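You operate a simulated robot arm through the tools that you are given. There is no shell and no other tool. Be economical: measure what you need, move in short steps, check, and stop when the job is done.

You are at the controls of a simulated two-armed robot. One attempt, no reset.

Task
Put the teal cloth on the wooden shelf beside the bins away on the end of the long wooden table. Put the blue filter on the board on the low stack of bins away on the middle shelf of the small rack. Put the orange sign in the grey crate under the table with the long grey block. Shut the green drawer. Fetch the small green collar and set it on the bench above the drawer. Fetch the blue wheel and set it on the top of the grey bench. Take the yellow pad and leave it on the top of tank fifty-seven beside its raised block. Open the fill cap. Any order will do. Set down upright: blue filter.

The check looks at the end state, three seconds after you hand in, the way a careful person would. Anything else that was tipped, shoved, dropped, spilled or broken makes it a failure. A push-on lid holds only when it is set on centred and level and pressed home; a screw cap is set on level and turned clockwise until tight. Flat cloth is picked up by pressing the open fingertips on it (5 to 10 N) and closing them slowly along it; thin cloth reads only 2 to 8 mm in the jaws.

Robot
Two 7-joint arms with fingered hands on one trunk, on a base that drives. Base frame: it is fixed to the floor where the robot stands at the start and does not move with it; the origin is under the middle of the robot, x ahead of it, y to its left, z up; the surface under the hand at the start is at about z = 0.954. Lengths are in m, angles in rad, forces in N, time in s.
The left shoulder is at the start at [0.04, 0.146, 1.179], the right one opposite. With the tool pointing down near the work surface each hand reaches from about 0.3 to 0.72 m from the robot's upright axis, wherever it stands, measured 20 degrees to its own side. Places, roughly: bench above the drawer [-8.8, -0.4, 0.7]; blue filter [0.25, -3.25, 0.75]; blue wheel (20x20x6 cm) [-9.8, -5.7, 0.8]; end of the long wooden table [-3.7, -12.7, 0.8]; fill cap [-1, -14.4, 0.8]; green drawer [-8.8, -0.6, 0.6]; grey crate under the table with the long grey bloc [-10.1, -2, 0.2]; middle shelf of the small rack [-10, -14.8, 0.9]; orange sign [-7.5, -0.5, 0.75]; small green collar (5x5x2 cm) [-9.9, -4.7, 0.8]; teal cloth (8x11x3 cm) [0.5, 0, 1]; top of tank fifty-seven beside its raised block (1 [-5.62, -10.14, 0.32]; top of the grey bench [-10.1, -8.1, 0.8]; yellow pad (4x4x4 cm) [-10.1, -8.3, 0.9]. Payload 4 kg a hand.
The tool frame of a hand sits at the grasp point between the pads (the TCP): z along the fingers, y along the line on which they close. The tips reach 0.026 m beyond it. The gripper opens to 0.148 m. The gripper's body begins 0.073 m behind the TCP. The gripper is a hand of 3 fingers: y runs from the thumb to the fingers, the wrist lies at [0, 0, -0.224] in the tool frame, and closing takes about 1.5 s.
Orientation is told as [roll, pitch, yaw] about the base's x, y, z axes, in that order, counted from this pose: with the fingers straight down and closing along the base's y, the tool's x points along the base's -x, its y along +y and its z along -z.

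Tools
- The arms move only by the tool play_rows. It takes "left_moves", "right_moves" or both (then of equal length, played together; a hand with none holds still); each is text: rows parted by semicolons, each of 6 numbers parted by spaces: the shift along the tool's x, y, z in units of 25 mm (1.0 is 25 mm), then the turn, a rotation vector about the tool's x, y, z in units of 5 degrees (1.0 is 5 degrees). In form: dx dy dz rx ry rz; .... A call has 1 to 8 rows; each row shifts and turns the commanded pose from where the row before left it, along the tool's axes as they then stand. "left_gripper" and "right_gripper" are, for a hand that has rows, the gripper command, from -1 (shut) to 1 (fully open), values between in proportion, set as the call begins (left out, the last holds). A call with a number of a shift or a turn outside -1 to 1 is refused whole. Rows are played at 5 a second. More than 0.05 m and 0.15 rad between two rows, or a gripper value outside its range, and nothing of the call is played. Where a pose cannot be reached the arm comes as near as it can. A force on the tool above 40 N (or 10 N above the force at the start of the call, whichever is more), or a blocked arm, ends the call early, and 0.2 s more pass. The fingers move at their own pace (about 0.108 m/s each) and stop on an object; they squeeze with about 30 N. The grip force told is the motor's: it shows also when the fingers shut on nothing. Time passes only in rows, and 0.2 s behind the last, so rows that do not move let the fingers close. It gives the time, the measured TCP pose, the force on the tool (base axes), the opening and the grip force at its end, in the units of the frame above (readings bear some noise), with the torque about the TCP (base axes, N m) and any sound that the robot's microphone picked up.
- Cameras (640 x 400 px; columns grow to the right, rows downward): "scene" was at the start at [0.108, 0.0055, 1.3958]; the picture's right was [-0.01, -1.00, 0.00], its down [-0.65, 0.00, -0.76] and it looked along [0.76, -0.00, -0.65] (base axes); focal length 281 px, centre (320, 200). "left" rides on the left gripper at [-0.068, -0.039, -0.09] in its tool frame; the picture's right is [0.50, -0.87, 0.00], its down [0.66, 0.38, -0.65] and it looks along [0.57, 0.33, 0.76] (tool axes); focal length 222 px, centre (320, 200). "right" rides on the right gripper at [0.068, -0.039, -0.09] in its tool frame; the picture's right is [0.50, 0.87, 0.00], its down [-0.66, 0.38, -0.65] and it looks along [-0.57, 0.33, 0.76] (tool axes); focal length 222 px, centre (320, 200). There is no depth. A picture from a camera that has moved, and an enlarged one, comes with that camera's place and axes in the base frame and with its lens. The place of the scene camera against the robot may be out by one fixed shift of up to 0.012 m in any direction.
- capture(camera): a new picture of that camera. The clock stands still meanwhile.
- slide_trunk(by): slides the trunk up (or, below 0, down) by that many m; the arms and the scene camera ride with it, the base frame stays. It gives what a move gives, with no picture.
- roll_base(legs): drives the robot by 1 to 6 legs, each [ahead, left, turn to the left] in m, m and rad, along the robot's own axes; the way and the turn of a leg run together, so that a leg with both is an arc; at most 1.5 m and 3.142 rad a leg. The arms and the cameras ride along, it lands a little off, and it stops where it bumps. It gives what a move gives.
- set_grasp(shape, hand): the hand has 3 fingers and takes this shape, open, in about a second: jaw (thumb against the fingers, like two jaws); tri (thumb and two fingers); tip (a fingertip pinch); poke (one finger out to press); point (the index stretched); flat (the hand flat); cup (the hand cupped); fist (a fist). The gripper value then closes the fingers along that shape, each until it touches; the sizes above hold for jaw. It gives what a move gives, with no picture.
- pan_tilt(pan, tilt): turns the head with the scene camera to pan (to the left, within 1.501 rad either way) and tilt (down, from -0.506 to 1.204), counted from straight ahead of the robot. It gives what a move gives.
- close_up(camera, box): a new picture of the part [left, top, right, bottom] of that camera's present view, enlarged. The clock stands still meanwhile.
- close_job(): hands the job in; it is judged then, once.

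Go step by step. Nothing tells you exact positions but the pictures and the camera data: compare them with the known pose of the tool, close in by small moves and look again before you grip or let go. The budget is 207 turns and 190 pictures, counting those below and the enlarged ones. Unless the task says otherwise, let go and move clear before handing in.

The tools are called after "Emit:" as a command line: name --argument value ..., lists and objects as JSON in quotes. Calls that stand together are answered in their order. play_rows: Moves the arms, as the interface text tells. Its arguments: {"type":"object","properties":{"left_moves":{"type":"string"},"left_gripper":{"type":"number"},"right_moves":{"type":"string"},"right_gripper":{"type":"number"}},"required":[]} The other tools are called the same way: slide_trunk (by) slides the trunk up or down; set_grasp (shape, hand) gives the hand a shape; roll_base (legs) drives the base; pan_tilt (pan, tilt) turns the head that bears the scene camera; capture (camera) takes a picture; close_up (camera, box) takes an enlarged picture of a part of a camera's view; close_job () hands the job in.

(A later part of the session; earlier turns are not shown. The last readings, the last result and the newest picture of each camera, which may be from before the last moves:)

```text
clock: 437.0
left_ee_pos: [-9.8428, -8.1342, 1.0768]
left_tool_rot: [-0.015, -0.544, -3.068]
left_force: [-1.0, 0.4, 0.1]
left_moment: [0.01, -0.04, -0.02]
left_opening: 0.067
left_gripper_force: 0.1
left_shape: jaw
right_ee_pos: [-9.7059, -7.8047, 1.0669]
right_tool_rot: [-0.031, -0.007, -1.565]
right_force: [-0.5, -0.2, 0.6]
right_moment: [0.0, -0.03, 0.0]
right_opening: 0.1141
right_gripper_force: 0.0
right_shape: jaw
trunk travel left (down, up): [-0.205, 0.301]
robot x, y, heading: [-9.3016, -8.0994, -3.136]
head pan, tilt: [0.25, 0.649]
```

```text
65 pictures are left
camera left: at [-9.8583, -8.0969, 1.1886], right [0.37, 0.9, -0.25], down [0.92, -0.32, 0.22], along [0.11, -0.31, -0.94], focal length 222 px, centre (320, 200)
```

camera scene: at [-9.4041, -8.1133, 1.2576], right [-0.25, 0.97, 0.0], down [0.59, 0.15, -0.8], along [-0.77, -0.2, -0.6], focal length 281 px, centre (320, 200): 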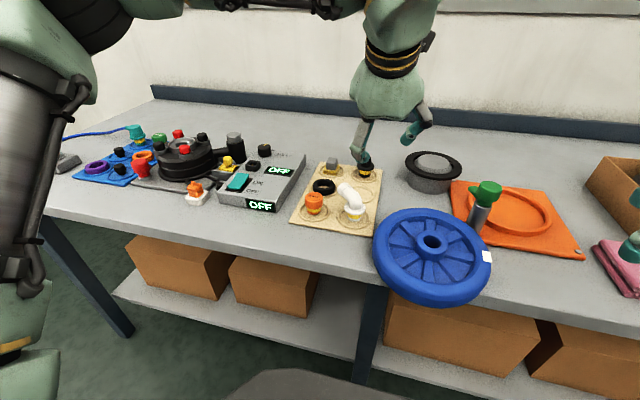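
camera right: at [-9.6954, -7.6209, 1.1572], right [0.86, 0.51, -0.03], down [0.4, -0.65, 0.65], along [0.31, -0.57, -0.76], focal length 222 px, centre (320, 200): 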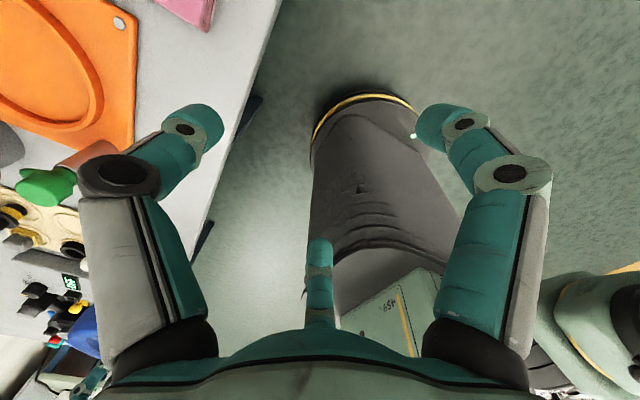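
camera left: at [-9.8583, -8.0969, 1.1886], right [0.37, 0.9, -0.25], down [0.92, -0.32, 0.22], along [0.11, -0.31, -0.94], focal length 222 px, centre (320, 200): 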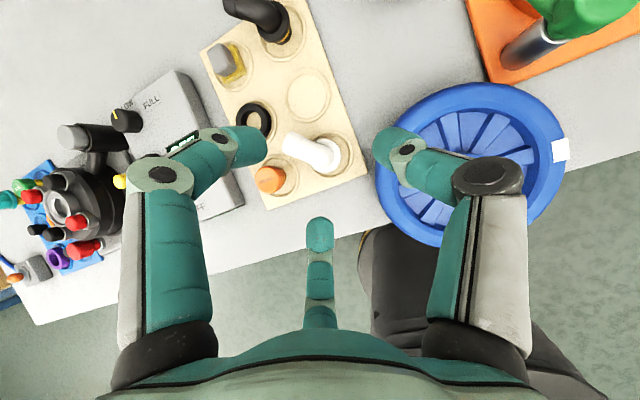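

Emit:
play_rows --left_moves "-0.457 0.485 0.988 0 0 0;-0.457 0.485 0.988 0 0 0;-0.457 0.485 0.988 0 0 0;-0.457 0.485 0.988 0 0 0;-0.457 0.485 0.988 0 0 0;-0.457 0.485 0.988 0 0 0;-0.457 0.485 0.988 0 0 0;-0.457 0.485 0.988 0 0 0"

Emit:
capture --camera "left"

Emit:
close_up --camera "scene" --box '[250, 90, 430, 250]'

```text
clock: 438.8
left_ee_pos: [-10.0154, -8.2397, 0.9513]
left_tool_rot: [-0.016, -0.542, -3.068]
left_force: [0.0, -0.1, -1.2]
left_moment: [-0.03, 0.0, 0.0]
left_opening: 0.0669
left_gripper_force: 0.1
left_shape: jaw
right_ee_pos: [-9.7067, -7.8048, 1.0647]
right_tool_rot: [-0.028, -0.006, -1.565]
right_force: [0.5, 0.2, -0.6]
right_moment: [-0.02, -0.01, 0.0]
right_opening: 0.1145
right_gripper_force: 0.1
right_shape: jaw
trunk travel left (down, up): [-0.205, 0.301]
robot x, y, heading: [-9.3036, -8.0966, -3.136]
head pan, tilt: [0.25, 0.649]
```

```text
64 pictures are left
camera left: at [-10.0312, -8.2033, 1.0655], right [0.37, 0.9, -0.25], down [0.92, -0.32, 0.22], along [0.12, -0.31, -0.94], focal length 222 px, centre (320, 200)
```

left: 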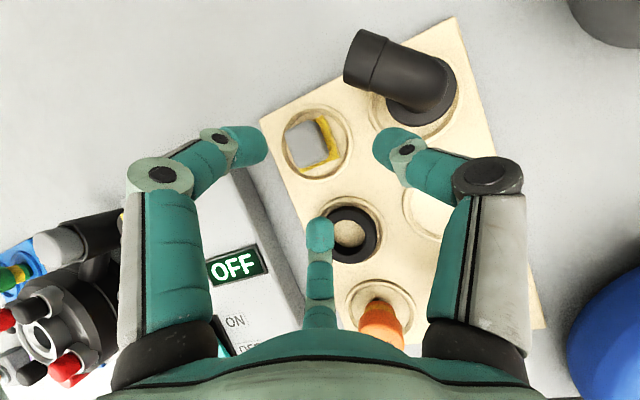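

```text
2.50 times, centred on (340, 170) of scene
camera zoom: at [-9.405, -8.1137, 1.2575], right [-0.25, 0.97, 0.0], down [0.59, 0.15, -0.8], along [-0.77, -0.2, -0.61], focal length 702 px, centre (270, 275)
```

zoom: 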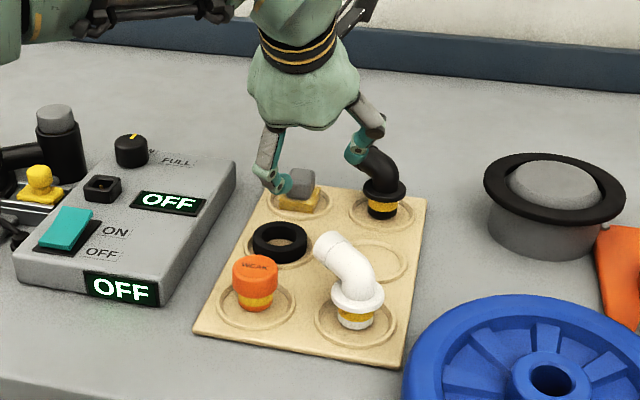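

Emit:
play_rows --left_moves "-0.07 0.113 0.7 0 0 0;-0.07 0.113 0.7 0 0 0;-0.07 0.113 0.6 0 0 0;-0.07 0.113 0.5 0 0 0;0 0 0 0 0 0"

Emit:
capture --camera "left"

```text
clock: 440.0
left_ee_pos: [-10.0536, -8.2527, 0.9025]
left_tool_rot: [-0.014, -0.541, -3.068]
left_force: [-0.8, 0.1, 0.5]
left_moment: [-0.01, 0.0, -0.06]
left_opening: 0.0666
left_gripper_force: 0.0
left_shape: jaw
right_ee_pos: [-9.7051, -7.8052, 1.0661]
right_tool_rot: [-0.03, -0.006, -1.566]
right_force: [0.0, 0.1, -0.4]
right_moment: [-0.05, 0.01, 0.01]
right_opening: 0.1147
right_gripper_force: 0.1
right_shape: jaw
trunk travel left (down, up): [-0.205, 0.301]
robot x, y, heading: [-9.3058, -8.0954, -3.134]
head pan, tilt: [0.25, 0.649]
```

```text
62 pictures are left
camera left: at [-10.0693, -8.2164, 1.0155], right [0.37, 0.9, -0.25], down [0.92, -0.32, 0.22], along [0.11, -0.31, -0.94], focal length 222 px, centre (320, 200)
```

left: 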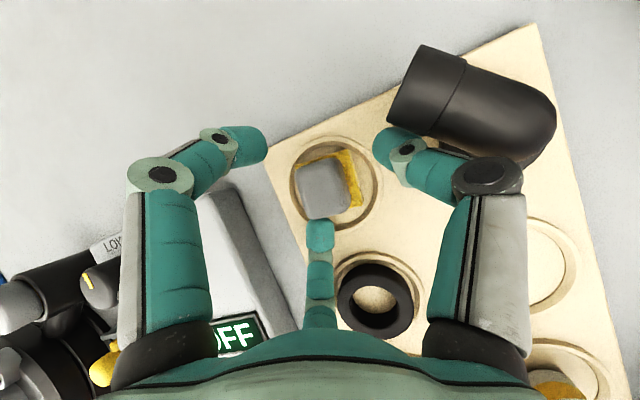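

Emit:
play_rows --left_moves "0.05 0 0.35 0 0 0;0 0 0 0 0 0"

Emit:
play_rows --left_moves "0 0 0 0 0 0;0 0 0 0 0 0;0 0 0 0 0 0;0 0 0 0 0 0;0 0 0 0 0 0" --left_gripper -1

Emit:
play_rows --left_moves "-0.26 0 -0.43 0 0 0;-0.26 0 -0.43 0 0 0;-0.52 0 -0.86 0 0 0;-0.52 0 -0.86 0 0 0;-0.52 0 -0.86 0 0 0;0 0 0 0 0 0"

Emit:
capture --camera "left"

```text
clock: 440.6
left_ee_pos: [-10.0563, -8.2528, 0.9014]
left_tool_rot: [-0.016, -0.548, -3.067]
left_force: [9.2, 0.4, 17.2]
left_moment: [-0.36, -0.79, 0.2]
left_opening: 0.0674
left_gripper_force: 0.1
left_shape: jaw
right_ee_pos: [-9.7043, -7.8042, 1.0673]
right_tool_rot: [-0.036, -0.006, -1.566]
right_force: [0.0, 0.3, -0.3]
right_moment: [0.02, 0.0, 0.01]
right_opening: 0.1145
right_gripper_force: 0.0
right_shape: jaw
trunk travel left (down, up): [-0.205, 0.301]
robot x, y, heading: [-9.3009, -8.0975, -3.137]
head pan, tilt: [0.25, 0.649]
```

```text
clock: 441.8
left_ee_pos: [-10.0567, -8.2518, 0.8975]
left_tool_rot: [-0.014, -0.546, -3.069]
left_force: [0.8, 4.9, 16.6]
left_moment: [0.14, -0.25, 0.1]
left_opening: 0.033
left_gripper_force: 30.0
left_shape: jaw
right_ee_pos: [-9.7049, -7.8041, 1.0662]
right_tool_rot: [-0.032, -0.007, -1.567]
right_force: [0.4, -0.8, -0.4]
right_moment: [0.0, -0.01, -0.01]
right_opening: 0.1144
right_gripper_force: 0.0
right_shape: jaw
trunk travel left (down, up): [-0.205, 0.301]
robot x, y, heading: [-9.3048, -8.0962, -3.135]
head pan, tilt: [0.25, 0.649]
```

```text
clock: 443.2
left_ee_pos: [-10.0573, -8.2534, 0.994]
left_tool_rot: [-0.016, -0.543, -3.066]
left_force: [0.3, 0.1, -1.7]
left_moment: [0.02, -0.01, 0.0]
left_opening: 0.0269
left_gripper_force: 30.2
left_shape: jaw
right_ee_pos: [-9.7065, -7.8052, 1.0649]
right_tool_rot: [-0.031, -0.008, -1.566]
right_force: [-0.9, -0.2, 0.1]
right_moment: [-0.01, 0.02, -0.01]
right_opening: 0.1147
right_gripper_force: 0.0
right_shape: jaw
trunk travel left (down, up): [-0.205, 0.301]
robot x, y, heading: [-9.3038, -8.0949, -3.133]
head pan, tilt: [0.25, 0.649]
```

```text
61 pictures are left
camera left: at [-10.0717, -8.217, 1.1072], right [0.37, 0.9, -0.25], down [0.92, -0.32, 0.22], along [0.12, -0.31, -0.94], focal length 222 px, centre (320, 200)
```

left: 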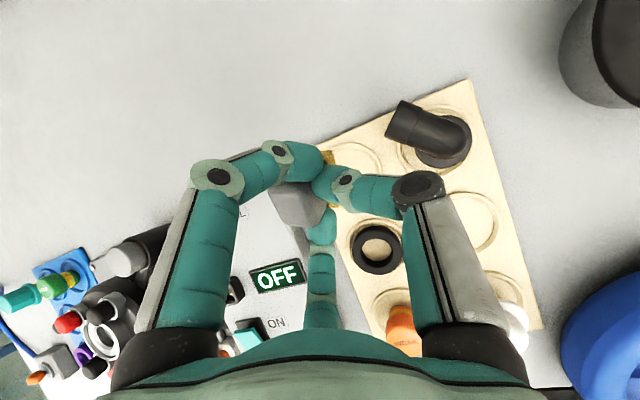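

The pad is held. I raise and retract the hand, back off, and drive toward the red tanks around (-5.6, -10.1).

Emit:
play_rows --left_moves "0.71 0.08 -0.95 0 0 0;0.71 0.08 -0.95 0 0 0;0.71 0.08 -0.95 0 0 0;0.71 0.08 -0.95 0 0 0;0.71 0.08 -0.95 0 0 0;0.71 0.08 -0.95 0 0 0;0.71 0.08 -0.95 0 0 0;0.71 0.08 -0.95 0 0 0"

Emit:
roll_base --legs '[[-1.1, 0, 0], [0, 0, 3.13], [0.6, -1.2, 0], [0, -0.9, 0]]'

Emit:
pan_tilt --pan 0.0 --tilt 0.5

Emit:
capture --camera "scene"

```text
clock: 445.0
left_ee_pos: [-9.8351, -8.2564, 1.0829]
left_tool_rot: [-0.015, -0.545, -3.066]
left_force: [1.2, -0.7, 0.1]
left_moment: [0.0, -0.01, -0.01]
left_opening: 0.0263
left_gripper_force: 30.2
left_shape: jaw
right_ee_pos: [-9.7063, -7.8058, 1.066]
right_tool_rot: [-0.031, -0.006, -1.569]
right_force: [-0.2, 1.5, 0.7]
right_moment: [-0.01, -0.01, -0.01]
right_opening: 0.1141
right_gripper_force: 0.0
right_shape: jaw
trunk travel left (down, up): [-0.205, 0.301]
robot x, y, heading: [-9.3028, -8.0964, -3.138]
head pan, tilt: [0.25, 0.649]
```

```text
clock: 468.7
left_ee_pos: [-7.1089, -10.0895, 1.0825]
left_tool_rot: [-0.017, -0.543, 0.031]
left_force: [-0.2, -0.4, -0.3]
left_moment: [0.03, 0.02, -0.02]
left_opening: 0.0261
left_gripper_force: 30.4
left_shape: jaw
right_ee_pos: [-7.2584, -10.5336, 1.0641]
right_tool_rot: [-0.031, -0.008, 1.533]
right_force: [-0.1, -0.1, -0.4]
right_moment: [-0.02, -0.01, -0.01]
right_opening: 0.1144
right_gripper_force: 0.1
right_shape: jaw
trunk travel left (down, up): [-0.205, 0.301]
robot x, y, heading: [-7.6482, -10.2258, -0.036]
head pan, tilt: [0.25, 0.649]
```

```text
clock: 469.5
left_ee_pos: [-7.1089, -10.0886, 1.0834]
left_tool_rot: [-0.017, -0.542, 0.031]
left_force: [0.3, 0.2, -0.4]
left_moment: [-0.02, -0.01, 0.01]
left_opening: 0.026
left_gripper_force: 30.3
left_shape: jaw
right_ee_pos: [-7.2588, -10.5332, 1.0656]
right_tool_rot: [-0.031, -0.006, 1.532]
right_force: [-0.1, -0.2, -0.7]
right_moment: [0.02, 0.02, 0.01]
right_opening: 0.1145
right_gripper_force: 0.1
right_shape: jaw
trunk travel left (down, up): [-0.205, 0.301]
robot x, y, heading: [-7.6451, -10.223, -0.038]
head pan, tilt: [0.0, 0.499]
```

```text
60 pictures are left
camera scene: at [-7.5342, -10.2214, 1.271], right [-0.04, -1.0, 0.0], down [-0.48, 0.02, -0.88], along [0.88, -0.03, -0.48], focal length 281 px, centre (320, 200)
```

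scene: 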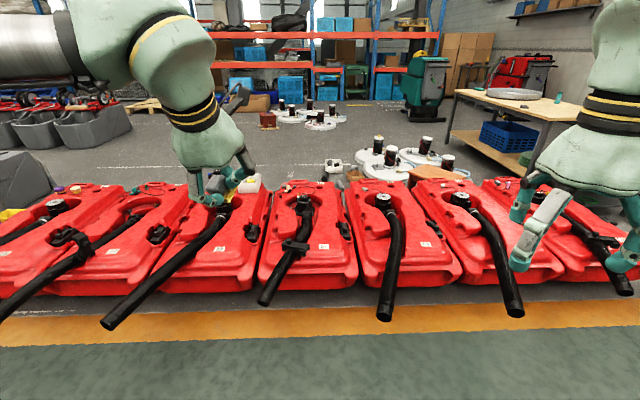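

Emit:
close_up --camera "scene" --box '[180, 170, 460, 330]'

```text
2.29 times, centred on (320, 250) of scene
camera zoom: at [-7.5342, -10.2214, 1.271], right [-0.04, -1.0, 0.0], down [-0.48, 0.02, -0.88], along [0.88, -0.03, -0.48], focal length 642 px, centre (320, 86)
```

zoom: 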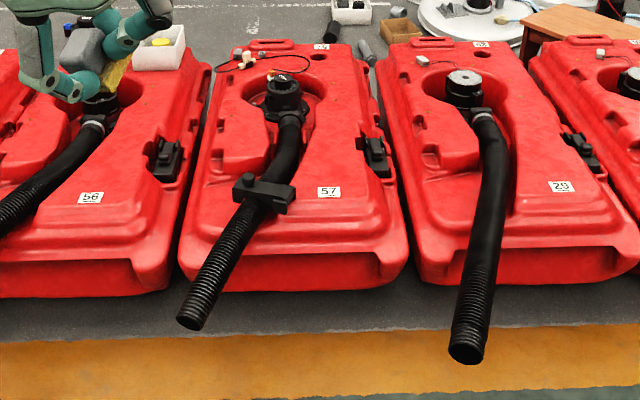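

Tank 57 is the middle one; its far top end is out of reach from here, so I must go round to its east side. I move north to the gap at the end of the red row and look.

Emit:
roll_base --legs '[[0, 1.2, 0.036], [0, 1.0, 0]]'

Emit:
capture --camera "scene"

```text
clock: 480.4
left_ee_pos: [-7.0195, -7.8848, 1.083]
left_tool_rot: [-0.017, -0.543, 0.029]
left_force: [0.4, -0.3, 0.1]
left_moment: [-0.02, 0.03, -0.02]
left_opening: 0.0263
left_gripper_force: 29.6
left_shape: jaw
right_ee_pos: [-7.1693, -8.3286, 1.0657]
right_tool_rot: [-0.031, -0.006, 1.53]
right_force: [-1.0, 0.6, 0.1]
right_moment: [0.01, 0.01, 0.01]
right_opening: 0.1143
right_gripper_force: 0.0
right_shape: jaw
trunk travel left (down, up): [-0.205, 0.301]
robot x, y, heading: [-7.5618, -8.0177, -0.036]
head pan, tilt: [0.0, 0.499]
```

```text
58 pictures are left
camera scene: at [-7.4446, -8.0168, 1.271], right [-0.04, -1.0, 0.0], down [-0.48, 0.02, -0.88], along [0.88, -0.03, -0.48], focal length 281 px, centre (320, 200)
```

scene: 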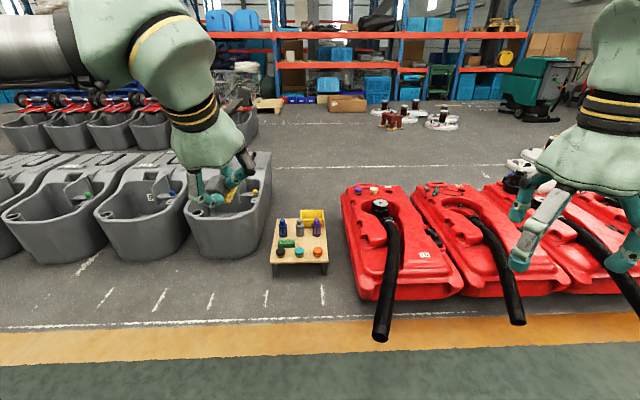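

The gap is blocked by a small table with bottles, so I will reach tank 57 later from the north. I keep the pad in the left hand and first do the northern jobs with the right hand, starting with the green collar near (-9.9, -4.7).

Emit:
roll_base --legs '[[-0.7, 0, 0.036], [0, 1.5, 0], [0, 1.5, 0], [0, 0, 3.14], [0.5, 0, 0]]'

Emit:
pan_tilt --pan -0.1 --tilt 0.5

Emit:
capture --camera "scene"

```text
clock: 508.3
left_ee_pos: [-9.2695, -5.1054, 1.0829]
left_tool_rot: [-0.016, -0.543, -3.116]
left_force: [-0.2, -0.2, -0.2]
left_moment: [-0.02, 0.02, 0.02]
left_opening: 0.0195
left_gripper_force: 29.9
left_shape: jaw
right_ee_pos: [-9.1185, -4.6598, 1.0661]
right_tool_rot: [-0.031, -0.005, -1.612]
right_force: [-0.5, 0.1, 0.6]
right_moment: [0.02, -0.03, 0.0]
right_opening: 0.1144
right_gripper_force: 0.0
right_shape: jaw
trunk travel left (down, up): [-0.205, 0.301]
robot x, y, heading: [-8.7293, -4.9694, 3.097]
head pan, tilt: [0.0, 0.499]
```

```text
clock: 509.0
left_ee_pos: [-9.2685, -5.1056, 1.0824]
left_tool_rot: [-0.016, -0.544, -3.114]
left_force: [-0.6, -0.2, 0.3]
left_moment: [0.03, 0.02, -0.01]
left_opening: 0.0199
left_gripper_force: 30.0
left_shape: jaw
right_ee_pos: [-9.1188, -4.661, 1.0661]
right_tool_rot: [-0.031, -0.006, -1.612]
right_force: [-0.8, 0.3, -0.3]
right_moment: [0.0, 0.02, -0.01]
right_opening: 0.1144
right_gripper_force: 0.1
right_shape: jaw
trunk travel left (down, up): [-0.205, 0.301]
robot x, y, heading: [-8.7245, -4.9759, 3.1]
head pan, tilt: [-0.099, 0.499]
```

```text
57 pictures are left
camera scene: at [-8.8366, -4.952, 1.271], right [0.14, 0.99, 0.0], down [0.47, -0.07, -0.88], along [-0.87, 0.12, -0.48], focal length 281 px, centre (320, 200)
```

scene: 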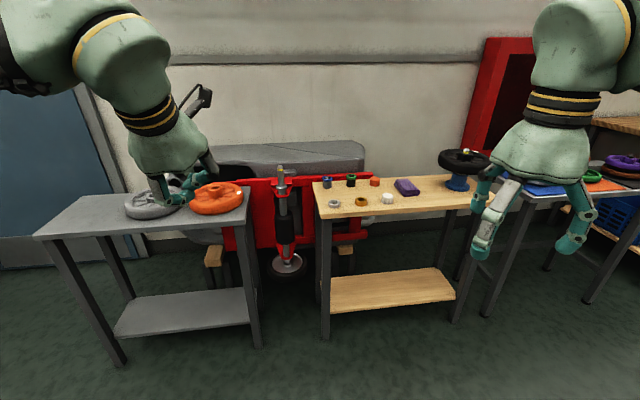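

Emit:
close_up --camera "scene" --box '[300, 150, 460, 230]'

Emit:
capture --camera "left"

```text
4.00 times, centred on (380, 190) of scene
camera zoom: at [-8.8366, -4.952, 1.271], right [0.14, 0.99, 0.0], down [0.47, -0.07, -0.88], along [-0.87, 0.12, -0.48], focal length 1123 px, centre (80, 240)
```

zoom: 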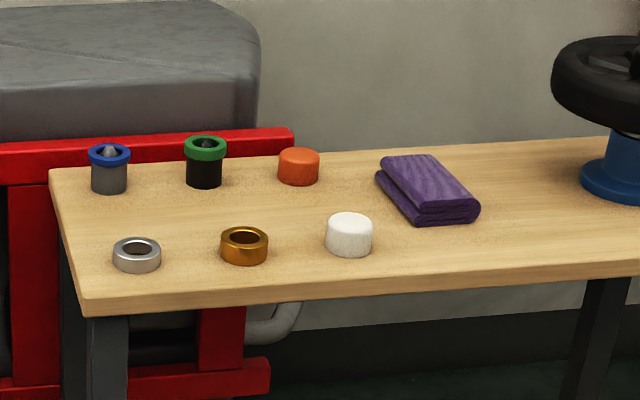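

```text
55 pictures are left
camera left: at [-9.2825, -5.068, 1.1953], right [0.41, 0.88, -0.25], down [0.91, -0.36, 0.22], along [0.1, -0.31, -0.94], focal length 222 px, centre (320, 200)
```

left: 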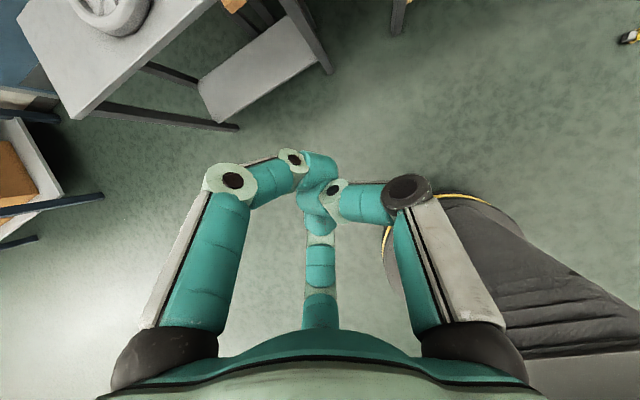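

The pad is not clearly visible in the left hand any more. I check with the scene camera.

Emit:
close_up --camera "scene" --box '[110, 80, 250, 230]'

```text
2.67 times, centred on (180, 155) of scene
camera zoom: at [-8.8366, -4.952, 1.271], right [0.14, 0.99, 0.0], down [0.47, -0.07, -0.88], along [-0.87, 0.12, -0.48], focal length 748 px, centre (693, 320)
```

zoom: 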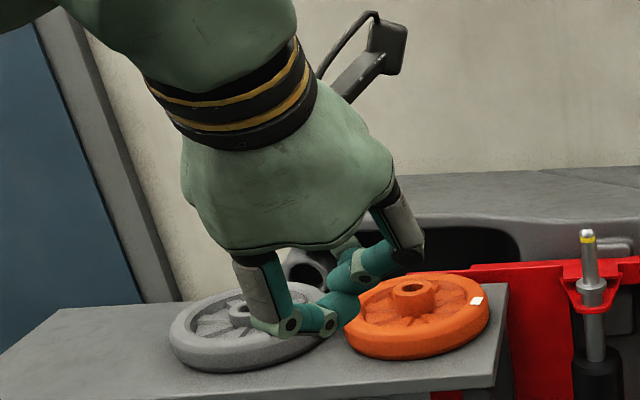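

The pad has dropped out on the way. I turn around and search the floor along the way I came.

Emit:
roll_base --legs '[[0, 0, 2.28]]'

Emit:
pan_tilt --pan 0.0 --tilt 0.55

Emit:
capture --camera "scene"

Emit:
pan_tilt --pan 1.3 --tilt 0.7

Emit:
capture --camera "scene"

```text
clock: 514.8
left_ee_pos: [-8.2773, -5.2953, 1.0828]
left_tool_rot: [-0.017, -0.543, -0.834]
left_force: [-0.2, 0.1, -0.7]
left_moment: [0.02, -0.03, -0.01]
left_opening: 0.0196
left_gripper_force: 29.9
left_shape: jaw
right_ee_pos: [-8.7125, -5.4684, 1.065]
right_tool_rot: [-0.032, -0.007, 0.666]
right_force: [-1.0, -0.2, -0.2]
right_moment: [0.01, -0.01, -0.02]
right_opening: 0.1146
right_gripper_force: 0.0
right_shape: jaw
trunk travel left (down, up): [-0.205, 0.301]
robot x, y, heading: [-8.7279, -4.9704, -0.903]
head pan, tilt: [-0.099, 0.499]
```

```text
clock: 515.4
left_ee_pos: [-8.2767, -5.2945, 1.0834]
left_tool_rot: [-0.015, -0.543, -0.835]
left_force: [-0.2, -0.4, -0.6]
left_moment: [-0.01, 0.03, -0.01]
left_opening: 0.0196
left_gripper_force: 30.3
left_shape: jaw
right_ee_pos: [-8.7132, -5.4695, 1.0646]
right_tool_rot: [-0.03, -0.008, 0.667]
right_force: [-0.3, 0.5, 0.4]
right_moment: [-0.02, 0.0, 0.0]
right_opening: 0.1143
right_gripper_force: 0.0
right_shape: jaw
trunk travel left (down, up): [-0.205, 0.301]
robot x, y, heading: [-8.7278, -4.9697, -0.909]
head pan, tilt: [0.0, 0.55]
```

```text
53 pictures are left
camera scene: at [-8.6578, -5.052, 1.2664], right [-0.79, -0.62, 0.0], down [-0.32, 0.41, -0.85], along [0.53, -0.67, -0.52], focal length 281 px, centre (320, 200)
```

scene: 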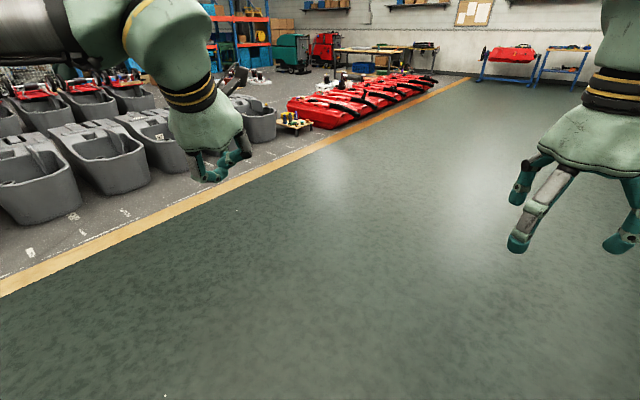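

```text
clock: 516.9
left_ee_pos: [-8.2763, -5.2945, 1.0834]
left_tool_rot: [-0.016, -0.542, -0.834]
left_force: [-0.2, -0.2, 0.3]
left_moment: [-0.05, 0.01, -0.01]
left_opening: 0.0198
left_gripper_force: 30.0
left_shape: jaw
right_ee_pos: [-8.7125, -5.469, 1.0653]
right_tool_rot: [-0.032, -0.008, 0.666]
right_force: [0.7, 0.4, 0.1]
right_moment: [-0.04, 0.01, -0.01]
right_opening: 0.1144
right_gripper_force: 0.0
right_shape: jaw
trunk travel left (down, up): [-0.205, 0.301]
robot x, y, heading: [-8.7277, -4.9717, -0.904]
head pan, tilt: [1.3, 0.7]
```

```text
52 pictures are left
camera scene: at [-8.635, -4.9486, 1.2533], right [0.39, -0.92, 0.0], down [-0.59, -0.25, -0.77], along [0.71, 0.3, -0.64], focal length 281 px, centre (320, 200)
```

scene: 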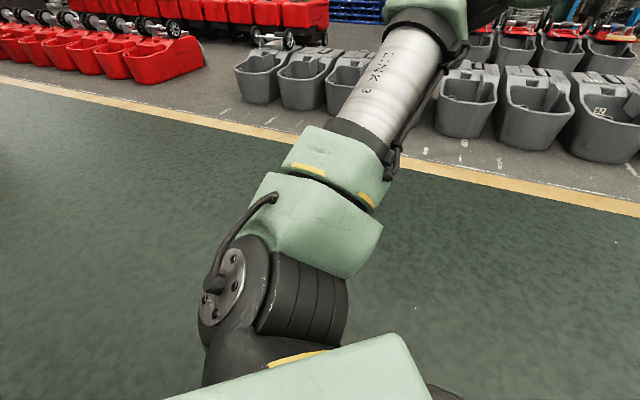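

Emit:
roll_base --legs '[[-0.2, 0, 0], [0, 0, 1.1]]'

Emit:
pan_tilt --pan 0.0 --tilt 0.7

Emit:
capture --camera "scene"

```text
clock: 521.3
left_ee_pos: [-8.3616, -4.5512, 1.0823]
left_tool_rot: [-0.016, -0.543, 0.276]
left_force: [-0.5, -0.5, 0.2]
left_moment: [0.04, 0.0, -0.04]
left_opening: 0.0195
left_gripper_force: 29.7
left_shape: jaw
right_ee_pos: [-8.3994, -5.0192, 1.0648]
right_tool_rot: [-0.032, -0.007, 1.776]
right_force: [0.4, -0.9, 0.4]
right_moment: [-0.04, -0.02, -0.01]
right_opening: 0.1143
right_gripper_force: 0.1
right_shape: jaw
trunk travel left (down, up): [-0.205, 0.301]
robot x, y, heading: [-8.8533, -4.8156, 0.208]
head pan, tilt: [1.3, 0.7]
```

```text
clock: 522.8
left_ee_pos: [-8.3626, -4.5521, 1.0819]
left_tool_rot: [-0.015, -0.542, 0.278]
left_force: [-0.7, 0.0, 0.7]
left_moment: [-0.01, 0.0, -0.02]
left_opening: 0.0198
left_gripper_force: 29.9
left_shape: jaw
right_ee_pos: [-8.3989, -5.0191, 1.0648]
right_tool_rot: [-0.03, -0.007, 1.777]
right_force: [0.1, -0.3, 0.9]
right_moment: [-0.01, 0.03, 0.02]
right_opening: 0.1144
right_gripper_force: 0.1
right_shape: jaw
trunk travel left (down, up): [-0.205, 0.301]
robot x, y, heading: [-8.855, -4.8122, 0.209]
head pan, tilt: [0.0, 0.7]
```

```text
51 pictures are left
camera scene: at [-8.7461, -4.7867, 1.2533], right [0.21, -0.98, 0.0], down [-0.63, -0.13, -0.76], along [0.75, 0.16, -0.64], focal length 281 px, centre (320, 200)
```

scene: 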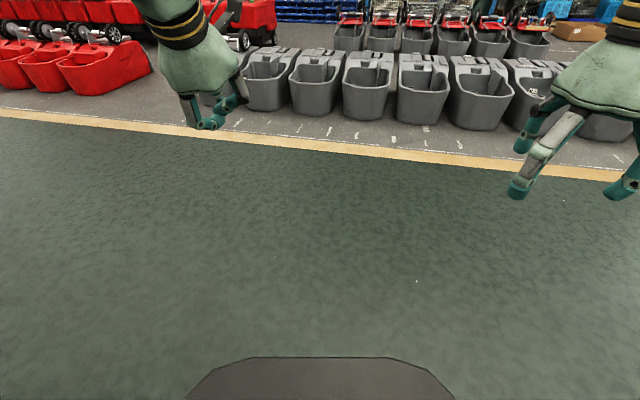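

Emit:
close_up --camera "left" --box '[220, 110, 440, 270]'

Emit:
close_up --camera "scene" --box '[150, 60, 270, 150]'

```text
2.50 times, centred on (330, 190) of left
camera zoom: at [-8.3426, -4.5857, 1.1954], right [-0.18, -0.95, -0.25], down [-0.97, 0.13, 0.22], along [-0.17, 0.28, -0.94], focal length 555 px, centre (295, 225)
```

zoom: 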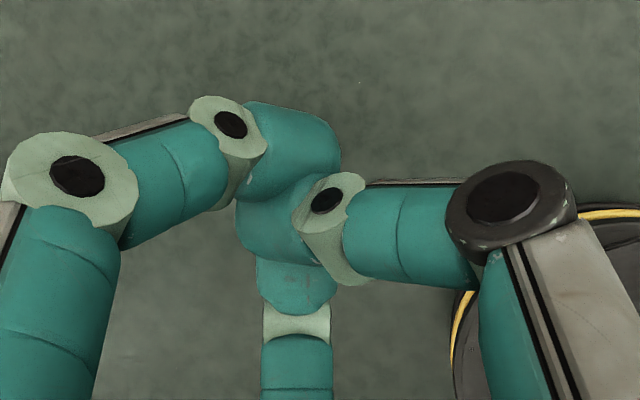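

```text
4.44 times, centred on (210, 105) of scene
camera zoom: at [-8.7461, -4.7867, 1.2533], right [0.21, -0.98, 0.0], down [-0.63, -0.13, -0.76], along [0.75, 0.16, -0.64], focal length 1248 px, centre (809, 622)
```

zoom: 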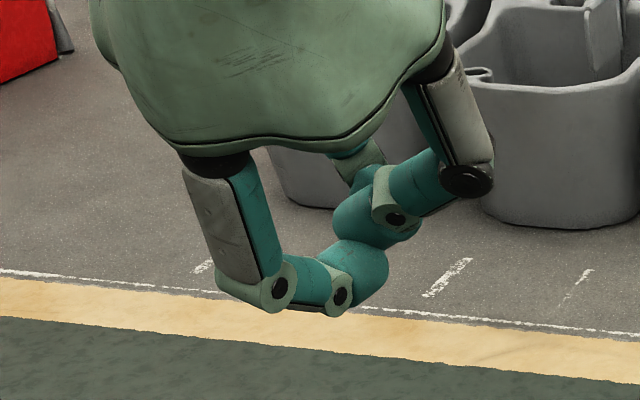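

The hand is empty. Unseen so far is the floor to the south-west, so I turn there and look.

Emit:
roll_base --legs '[[0.3, 0, 0], [0, 0, -2.2]]'

Emit:
pan_tilt --pan 0.0 --tilt 0.75

Emit:
capture --camera "scene"

```text
clock: 530.0
left_ee_pos: [-8.6052, -5.3046, 1.0833]
left_tool_rot: [-0.015, -0.543, -1.872]
left_force: [0.5, -0.1, -0.7]
left_moment: [0.0, 0.0, 0.02]
left_opening: 0.0197
left_gripper_force: 29.9
left_shape: jaw
right_ee_pos: [-8.9763, -5.0184, 1.0652]
right_tool_rot: [-0.033, -0.008, -0.37]
right_force: [0.4, 0.2, 0.1]
right_moment: [0.0, 0.03, 0.02]
right_opening: 0.1144
right_gripper_force: 0.1
right_shape: jaw
trunk travel left (down, up): [-0.205, 0.301]
robot x, y, heading: [-8.5543, -4.7492, -1.939]
head pan, tilt: [0.0, 0.7]
```

```text
clock: 530.6
left_ee_pos: [-8.6045, -5.3058, 1.0827]
left_tool_rot: [-0.015, -0.542, -1.871]
left_force: [0.5, -0.2, 0.4]
left_moment: [0.02, 0.01, 0.0]
left_opening: 0.0197
left_gripper_force: 30.0
left_shape: jaw
right_ee_pos: [-8.9755, -5.0195, 1.0656]
right_tool_rot: [-0.032, -0.008, -0.37]
right_force: [0.2, 0.4, 0.4]
right_moment: [0.02, 0.0, 0.0]
right_opening: 0.1145
right_gripper_force: 0.2
right_shape: jaw
trunk travel left (down, up): [-0.205, 0.301]
robot x, y, heading: [-8.5581, -4.7491, -1.94]
head pan, tilt: [0.0, 0.75]
```

```text
48 pictures are left
camera scene: at [-8.5903, -4.8417, 1.2491], right [-0.93, 0.36, 0.0], down [0.25, 0.64, -0.73], along [-0.26, -0.68, -0.68], focal length 281 px, centre (320, 200)
```

scene: 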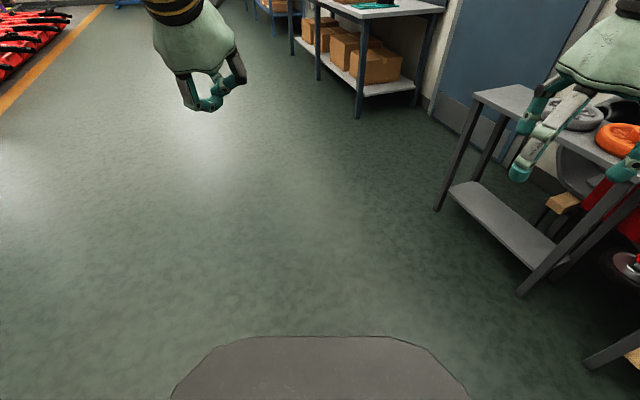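

Emit:
pan_tilt --pan 0.85 --tilt 0.5

Emit:
close_up --camera "scene" --box '[180, 90, 460, 270]'

```text
clock: 531.8
left_ee_pos: [-8.6039, -5.3062, 1.0824]
left_tool_rot: [-0.015, -0.543, -1.871]
left_force: [0.5, 0.7, -0.1]
left_moment: [0.03, -0.02, 0.03]
left_opening: 0.0197
left_gripper_force: 30.2
left_shape: jaw
right_ee_pos: [-8.9766, -5.0197, 1.0658]
right_tool_rot: [-0.032, -0.007, -0.37]
right_force: [0.4, 0.2, 0.2]
right_moment: [0.0, 0.01, 0.02]
right_opening: 0.1144
right_gripper_force: 0.1
right_shape: jaw
trunk travel left (down, up): [-0.205, 0.301]
robot x, y, heading: [-8.5557, -4.7517, -1.94]
head pan, tilt: [0.85, 0.499]
```

```text
2.22 times, centred on (320, 180) of scene
camera zoom: at [-8.5184, -4.8451, 1.271], right [-0.89, -0.46, 0.0], down [-0.22, 0.42, -0.88], along [0.41, -0.78, -0.48], focal length 624 px, centre (320, 244)
```

zoom: 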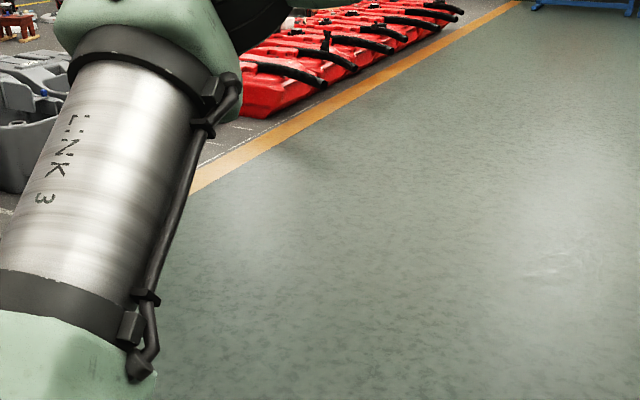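

Emit:
roll_base --legs '[[0.7, 0.35, 0], [0, 0, 3.14]]'

Emit:
pan_tilt --pan 0.15 --tilt 0.65

Emit:
capture --camera "scene"

```text
clock: 543.2
left_ee_pos: [-8.3944, -4.9855, 1.0827]
left_tool_rot: [-0.015, -0.543, 1.192]
left_force: [-0.2, -0.1, -0.2]
left_moment: [0.01, -0.02, -0.04]
left_opening: 0.0196
left_gripper_force: 29.9
left_shape: jaw
right_ee_pos: [-8.0465, -5.3, 1.0658]
right_tool_rot: [-0.031, -0.008, 2.693]
right_force: [-0.5, -0.4, 0.8]
right_moment: [0.01, 0.06, 0.03]
right_opening: 0.1144
right_gripper_force: 0.0
right_shape: jaw
trunk travel left (down, up): [-0.205, 0.301]
robot x, y, heading: [-8.4869, -5.5338, 1.122]
head pan, tilt: [0.85, 0.499]
```

```text
clock: 544.2
left_ee_pos: [-8.3945, -4.9869, 1.0827]
left_tool_rot: [-0.015, -0.542, 1.191]
left_force: [-0.5, 0.0, 0.3]
left_moment: [0.0, 0.01, 0.0]
left_opening: 0.0197
left_gripper_force: 30.5
left_shape: jaw
right_ee_pos: [-8.0464, -5.3005, 1.0653]
right_tool_rot: [-0.03, -0.007, 2.694]
right_force: [0.1, -0.3, 0.0]
right_moment: [-0.02, -0.01, 0.01]
right_opening: 0.1146
right_gripper_force: 0.0
right_shape: jaw
trunk travel left (down, up): [-0.205, 0.301]
robot x, y, heading: [-8.485, -5.5344, 1.125]
head pan, tilt: [0.15, 0.649]
```

```text
46 pictures are left
camera scene: at [-8.4484, -5.4273, 1.2576], right [0.96, -0.29, 0.0], down [-0.18, -0.58, -0.8], along [0.23, 0.76, -0.6], focal length 281 px, centre (320, 200)
```

scene: 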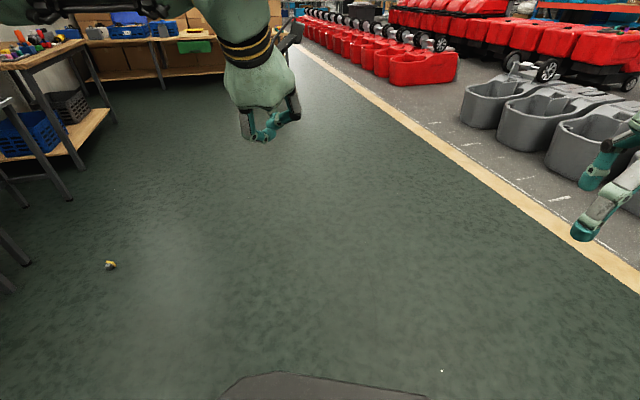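

Found it: the pad lies on the floor at about (-9.28, -4.10). I drive so that it lies beside my left side, where the arm can reach the floor, and lower the trunk.

Emit:
roll_base --legs '[[0, 0, 0.446], [0, 0.33, 0], [1.3, 0, 0]]'

Emit:
pan_tilt --pan 1.3 --tilt 1.0

Emit:
capture --camera "scene"

```text
clock: 553.9
left_ee_pos: [-8.97, -3.6871, 1.0824]
left_tool_rot: [-0.015, -0.542, 1.645]
left_force: [0.2, 0.3, -0.7]
left_moment: [-0.04, 0.0, 0.01]
left_opening: 0.0196
left_gripper_force: 29.9
left_shape: jaw
right_ee_pos: [-8.5188, -3.8173, 1.0649]
right_tool_rot: [-0.033, -0.006, -3.138]
right_force: [0.2, -0.2, 0.7]
right_moment: [0.04, 0.02, -0.02]
right_opening: 0.1144
right_gripper_force: 0.1
right_shape: jaw
trunk travel left (down, up): [-0.205, 0.301]
robot x, y, heading: [-8.8118, -4.2157, 1.58]
head pan, tilt: [0.15, 0.649]
```

```text
clock: 555.3
left_ee_pos: [-8.9705, -3.6872, 1.0823]
left_tool_rot: [-0.015, -0.542, 1.645]
left_force: [0.6, 0.5, 0.3]
left_moment: [0.01, -0.01, -0.02]
left_opening: 0.0198
left_gripper_force: 29.9
left_shape: jaw
right_ee_pos: [-8.5193, -3.8171, 1.065]
right_tool_rot: [-0.031, -0.007, -3.136]
right_force: [0.0, -0.1, 0.2]
right_moment: [0.0, 0.0, 0.01]
right_opening: 0.1142
right_gripper_force: 0.0
right_shape: jaw
trunk travel left (down, up): [-0.205, 0.301]
robot x, y, heading: [-8.8113, -4.2206, 1.577]
head pan, tilt: [1.3, 1.0]
```

```text
45 pictures are left
camera scene: at [-8.8757, -4.1758, 1.2299], right [0.26, 0.97, 0.0], down [0.81, -0.22, -0.54], along [-0.52, 0.14, -0.84], focal length 281 px, centre (320, 200)
```

scene: 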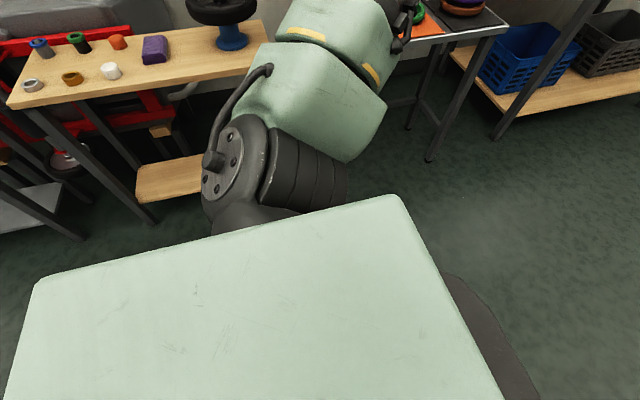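

Emit:
slide_trunk --by -0.2

Emit:
play_rows --left_moves "0 0 0 0 1 0;0 0 0 0 1 0;0 0 0 0 1 0;0 0 0 0 1 0;0 0 0 0 1 0;0 0 0 0 1 0;0 0.5 0 0 0.2 0;0 1 0 0 0 0" --left_gripper 0.5

Emit:
play_rows --left_moves "0.8 1 0.3 0 0 0;0.8 1 0.3 0 0 0;0.8 1 0.3 0 0 0;0.8 1 0.3 0 0 0;0.8 1 0.3 0 0 0;0.8 1 0.3 0 0 0;0.8 1 0.3 0 0 0;0.8 1 0.3 0 0 0"

Emit:
capture --camera "left"

```text
clock: 557.4
left_ee_pos: [-8.9708, -3.6881, 0.8828]
left_tool_rot: [-0.016, -0.545, 1.646]
left_force: [-0.5, -0.1, 0.1]
left_moment: [0.02, 0.03, 0.02]
left_opening: 0.0193
left_gripper_force: 30.0
left_shape: jaw
right_ee_pos: [-8.5183, -3.8169, 0.8651]
right_tool_rot: [-0.031, -0.008, -3.137]
right_force: [1.0, -0.2, 0.1]
right_moment: [0.01, 0.02, -0.02]
right_opening: 0.1141
right_gripper_force: 0.0
right_shape: jaw
trunk travel left (down, up): [-0.005, 0.501]
robot x, y, heading: [-8.8125, -4.2186, 1.577]
head pan, tilt: [1.3, 1.0]
```

```text
clock: 559.2
left_ee_pos: [-9.008, -3.6904, 0.8814]
left_tool_rot: [-0.013, 0.0, 1.64]
left_force: [0.3, -0.1, 0.3]
left_moment: [-0.03, 0.02, 0.0]
left_opening: 0.1107
left_gripper_force: 0.0
left_shape: jaw
right_ee_pos: [-8.5187, -3.8168, 0.8661]
right_tool_rot: [-0.031, -0.005, -3.137]
right_force: [-0.2, -0.4, 0.3]
right_moment: [-0.01, 0.03, 0.01]
right_opening: 0.1145
right_gripper_force: 0.0
right_shape: jaw
trunk travel left (down, up): [-0.005, 0.501]
robot x, y, heading: [-8.8103, -4.2229, 1.578]
head pan, tilt: [1.3, 1.0]
```

```text
clock: 561.0
left_ee_pos: [-9.1969, -3.863, 0.8195]
left_tool_rot: [-0.015, -0.001, 1.638]
left_force: [0.0, 0.0, 0.1]
left_moment: [0.0, -0.02, 0.01]
left_opening: 0.1106
left_gripper_force: 0.0
left_shape: jaw
right_ee_pos: [-8.5193, -3.8175, 0.8662]
right_tool_rot: [-0.031, -0.006, -3.135]
right_force: [-1.2, 0.0, -0.3]
right_moment: [0.0, -0.02, 0.01]
right_opening: 0.1144
right_gripper_force: 0.1
right_shape: jaw
trunk travel left (down, up): [-0.005, 0.501]
robot x, y, heading: [-8.8129, -4.2191, 1.577]
head pan, tilt: [1.3, 1.0]
```

```text
44 pictures are left
camera left: at [-9.1652, -3.7941, 0.9108], right [0.9, -0.44, 0.01], down [-0.34, -0.68, 0.65], along [-0.28, -0.58, -0.76], focal length 222 px, centre (320, 200)
```

left: 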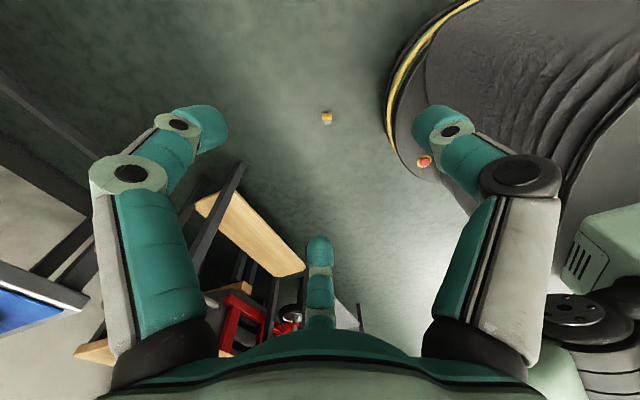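

The pad lies at (-9.281, -4.098), with ample room beside my base. I shift left 12 cm and bring the hand down over it.

Emit:
roll_base --legs '[[0, 0.12, 0]]'

Emit:
play_rows --left_moves "1 -0.1 0.9 0 0 0;1 -0.1 0.9 0 0 0;1 -0.1 0.9 0 0 0;1 -0.1 0.9 0 0 0;1 -0.1 0.9 0 0 0;1 -0.1 0.9 0 0 0;1 -0.1 0.9 0 0 0;1 -0.1 0.9 0 0 0" --left_gripper 0.2

Emit:
play_rows --left_moves "1 0 0.9 0 0 0;0.5 0 0.9 0 0 0;0 0 1 0 0 0;0 0 1 0 0 0;0 0 1 0 0 0;0 0 1 0 0 0;0 0 1 0 0 0;0 0 1 0 0 0"

Emit:
capture --camera "left"

```text
clock: 562.3
left_ee_pos: [-9.318, -3.8651, 0.8206]
left_tool_rot: [-0.015, -0.002, 1.642]
left_force: [-0.9, -0.6, -0.3]
left_moment: [-0.01, -0.01, -0.01]
left_opening: 0.1108
left_gripper_force: 0.1
left_shape: jaw
right_ee_pos: [-8.6408, -3.8168, 0.8659]
right_tool_rot: [-0.032, -0.005, -3.135]
right_force: [0.0, -0.2, 0.6]
right_moment: [-0.01, -0.01, -0.02]
right_opening: 0.1143
right_gripper_force: 0.0
right_shape: jaw
trunk travel left (down, up): [-0.005, 0.501]
robot x, y, heading: [-8.9323, -4.2205, 1.581]
head pan, tilt: [1.3, 1.0]
```

```text
clock: 564.1
left_ee_pos: [-9.3366, -4.0006, 0.6636]
left_tool_rot: [-0.013, -0.001, 1.641]
left_force: [0.6, 0.4, -0.1]
left_moment: [-0.01, 0.0, 0.05]
left_opening: 0.0891
left_gripper_force: 0.1
left_shape: jaw
left hand out of reach, approached as far as the arm can: row 5, 6, 7, 8
right_ee_pos: [-8.6399, -3.8174, 0.865]
right_tool_rot: [-0.032, -0.007, -3.134]
right_force: [0.0, -0.6, 0.1]
right_moment: [-0.05, -0.01, -0.02]
right_opening: 0.1144
right_gripper_force: 0.0
right_shape: jaw
trunk travel left (down, up): [-0.005, 0.501]
robot x, y, heading: [-8.9307, -4.2231, 1.578]
head pan, tilt: [1.3, 1.0]
```

```text
clock: 565.9
left_ee_pos: [-9.3559, -4.0169, 0.4702]
left_tool_rot: [-0.015, -0.002, 1.641]
left_force: [0.1, -0.4, 0.6]
left_moment: [0.0, 0.03, -0.02]
left_opening: 0.0891
left_gripper_force: 0.0
left_shape: jaw
left hand out of reach, approached as far as the arm can: row 1, 2
right_ee_pos: [-8.6396, -3.8177, 0.8661]
right_tool_rot: [-0.031, -0.007, -3.135]
right_force: [-0.2, 1.6, 0.0]
right_moment: [0.01, 0.0, 0.0]
right_opening: 0.1144
right_gripper_force: 0.1
right_shape: jaw
trunk travel left (down, up): [-0.005, 0.501]
robot x, y, heading: [-8.9336, -4.2226, 1.577]
head pan, tilt: [1.3, 1.0]
```

```text
43 pictures are left
camera left: at [-9.3257, -3.9474, 0.5613], right [0.9, -0.44, 0.01], down [-0.34, -0.68, 0.65], along [-0.28, -0.59, -0.76], focal length 222 px, centre (320, 200)
```

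left: 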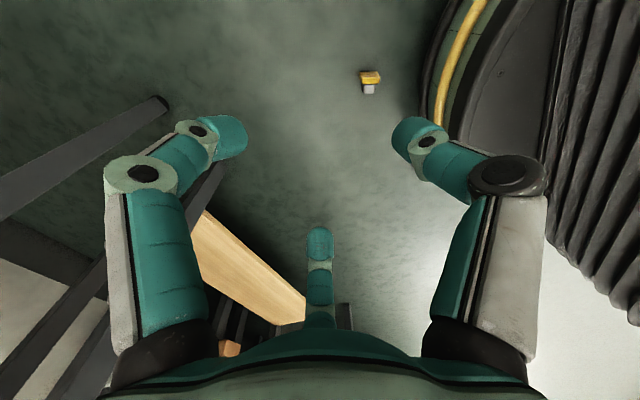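

Emit:
play_rows --left_moves "0.93 -0.76 1 0 0 0;0.93 -0.76 1 0 0 0;0.93 -0.76 1 0 0 0;0.93 -0.76 1 0 0 0;0 0 0 0 0 0"

```text
clock: 567.1
left_ee_pos: [-9.3064, -4.0715, 0.408]
left_tool_rot: [-0.013, -0.004, 1.64]
left_force: [1.1, 0.1, 1.0]
left_moment: [-0.02, -0.02, 0.01]
left_opening: 0.0891
left_gripper_force: 0.0
left_shape: jaw
left hand out of reach, approached as far as the arm can: row 3, 4
right_ee_pos: [-8.6398, -3.8177, 0.866]
right_tool_rot: [-0.032, -0.006, -3.135]
right_force: [-0.4, 0.0, 0.7]
right_moment: [-0.02, -0.01, 0.01]
right_opening: 0.1145
right_gripper_force: 0.1
right_shape: jaw
trunk travel left (down, up): [-0.005, 0.501]
robot x, y, heading: [-8.9302, -4.2215, 1.581]
head pan, tilt: [1.3, 1.0]
```

Emit:
roll_base --legs '[[-0.13, 0, 0]]'

Emit:
play_rows --left_moves "-0.9 -0.3 0.5 0 0 0;-0.9 -0.3 0.8 0 0 0;-0.9 -0.3 0.8 0 0 0;-0.9 -0.3 0.8 0 0 0;0 0 1 0 0 0;0 0 1 0 0 0;0 0 1 0 0 0;0 0 1 0 0 0"

Emit:
capture --camera "left"

```text
clock: 568.4
left_ee_pos: [-9.3069, -4.2013, 0.4081]
left_tool_rot: [-0.013, -0.004, 1.64]
left_force: [0.0, 0.7, -0.1]
left_moment: [0.02, -0.04, 0.01]
left_opening: 0.0892
left_gripper_force: 0.0
left_shape: jaw
right_ee_pos: [-8.6381, -3.9467, 0.8663]
right_tool_rot: [-0.031, -0.007, -3.132]
right_force: [-0.3, -0.2, -0.4]
right_moment: [0.02, 0.02, 0.01]
right_opening: 0.1144
right_gripper_force: 0.0
right_shape: jaw
trunk travel left (down, up): [-0.005, 0.501]
robot x, y, heading: [-8.9284, -4.3519, 1.588]
head pan, tilt: [1.3, 1.0]
```

```text
clock: 570.2
left_ee_pos: [-9.2799, -4.1108, 0.2363]
left_tool_rot: [-0.01, -0.001, 1.642]
left_force: [0.4, 0.6, 0.4]
left_moment: [0.03, -0.04, 0.02]
left_opening: 0.0894
left_gripper_force: 0.0
left_shape: jaw
right_ee_pos: [-8.6394, -3.946, 0.865]
right_tool_rot: [-0.032, -0.006, -3.133]
right_force: [0.2, 0.1, -0.8]
right_moment: [0.03, 0.02, -0.02]
right_opening: 0.1142
right_gripper_force: 0.0
right_shape: jaw
trunk travel left (down, up): [-0.005, 0.501]
robot x, y, heading: [-8.9296, -4.35, 1.582]
head pan, tilt: [1.3, 1.0]
```

```text
42 pictures are left
camera left: at [-9.2479, -4.0406, 0.3274], right [0.9, -0.44, 0.01], down [-0.34, -0.68, 0.65], along [-0.28, -0.59, -0.76], focal length 222 px, centre (320, 200)
```

left: 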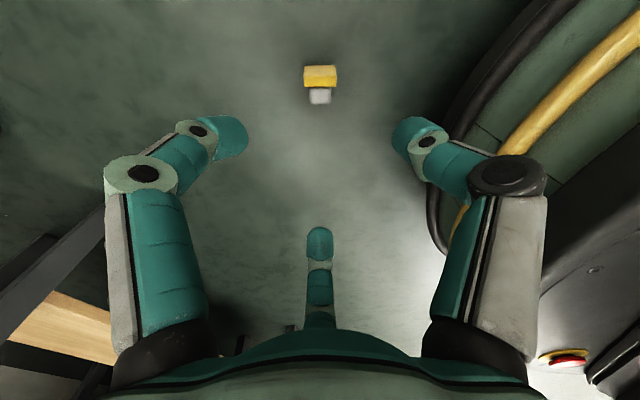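

Emit:
play_rows --left_moves "-0.2 0 1 0 0 0;0 0 1 0 0 0;0 0 1 0 0 0;0 0 1 0 0 0;0 0 1 0 0 0;0 0 1 0 0 0;0 0 1 0 0 0;0 0 0 0 0 0" --left_gripper 0.0

Emit:
capture --camera "left"

```text
clock: 572.0
left_ee_pos: [-9.2775, -4.1034, 0.0602]
left_tool_rot: [-0.011, -0.002, 1.641]
left_force: [-1.2, -0.6, 0.1]
left_moment: [0.0, 0.04, -0.03]
left_opening: 0.0744
left_gripper_force: 0.0
left_shape: jaw
right_ee_pos: [-8.6378, -3.9461, 0.865]
right_tool_rot: [-0.032, -0.009, -3.134]
right_force: [0.8, -1.0, 1.0]
right_moment: [0.0, 0.01, 0.0]
right_opening: 0.1143
right_gripper_force: 0.0
right_shape: jaw
trunk travel left (down, up): [-0.005, 0.501]
robot x, y, heading: [-8.9279, -4.35, 1.576]
head pan, tilt: [1.3, 1.0]
```

```text
41 pictures are left
camera left: at [-9.2459, -4.0337, 0.1516], right [0.9, -0.44, 0.01], down [-0.34, -0.68, 0.65], along [-0.28, -0.59, -0.76], focal length 222 px, centre (320, 200)
```

left: 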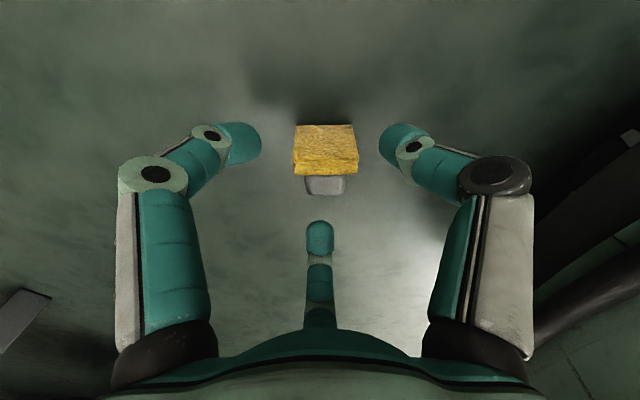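

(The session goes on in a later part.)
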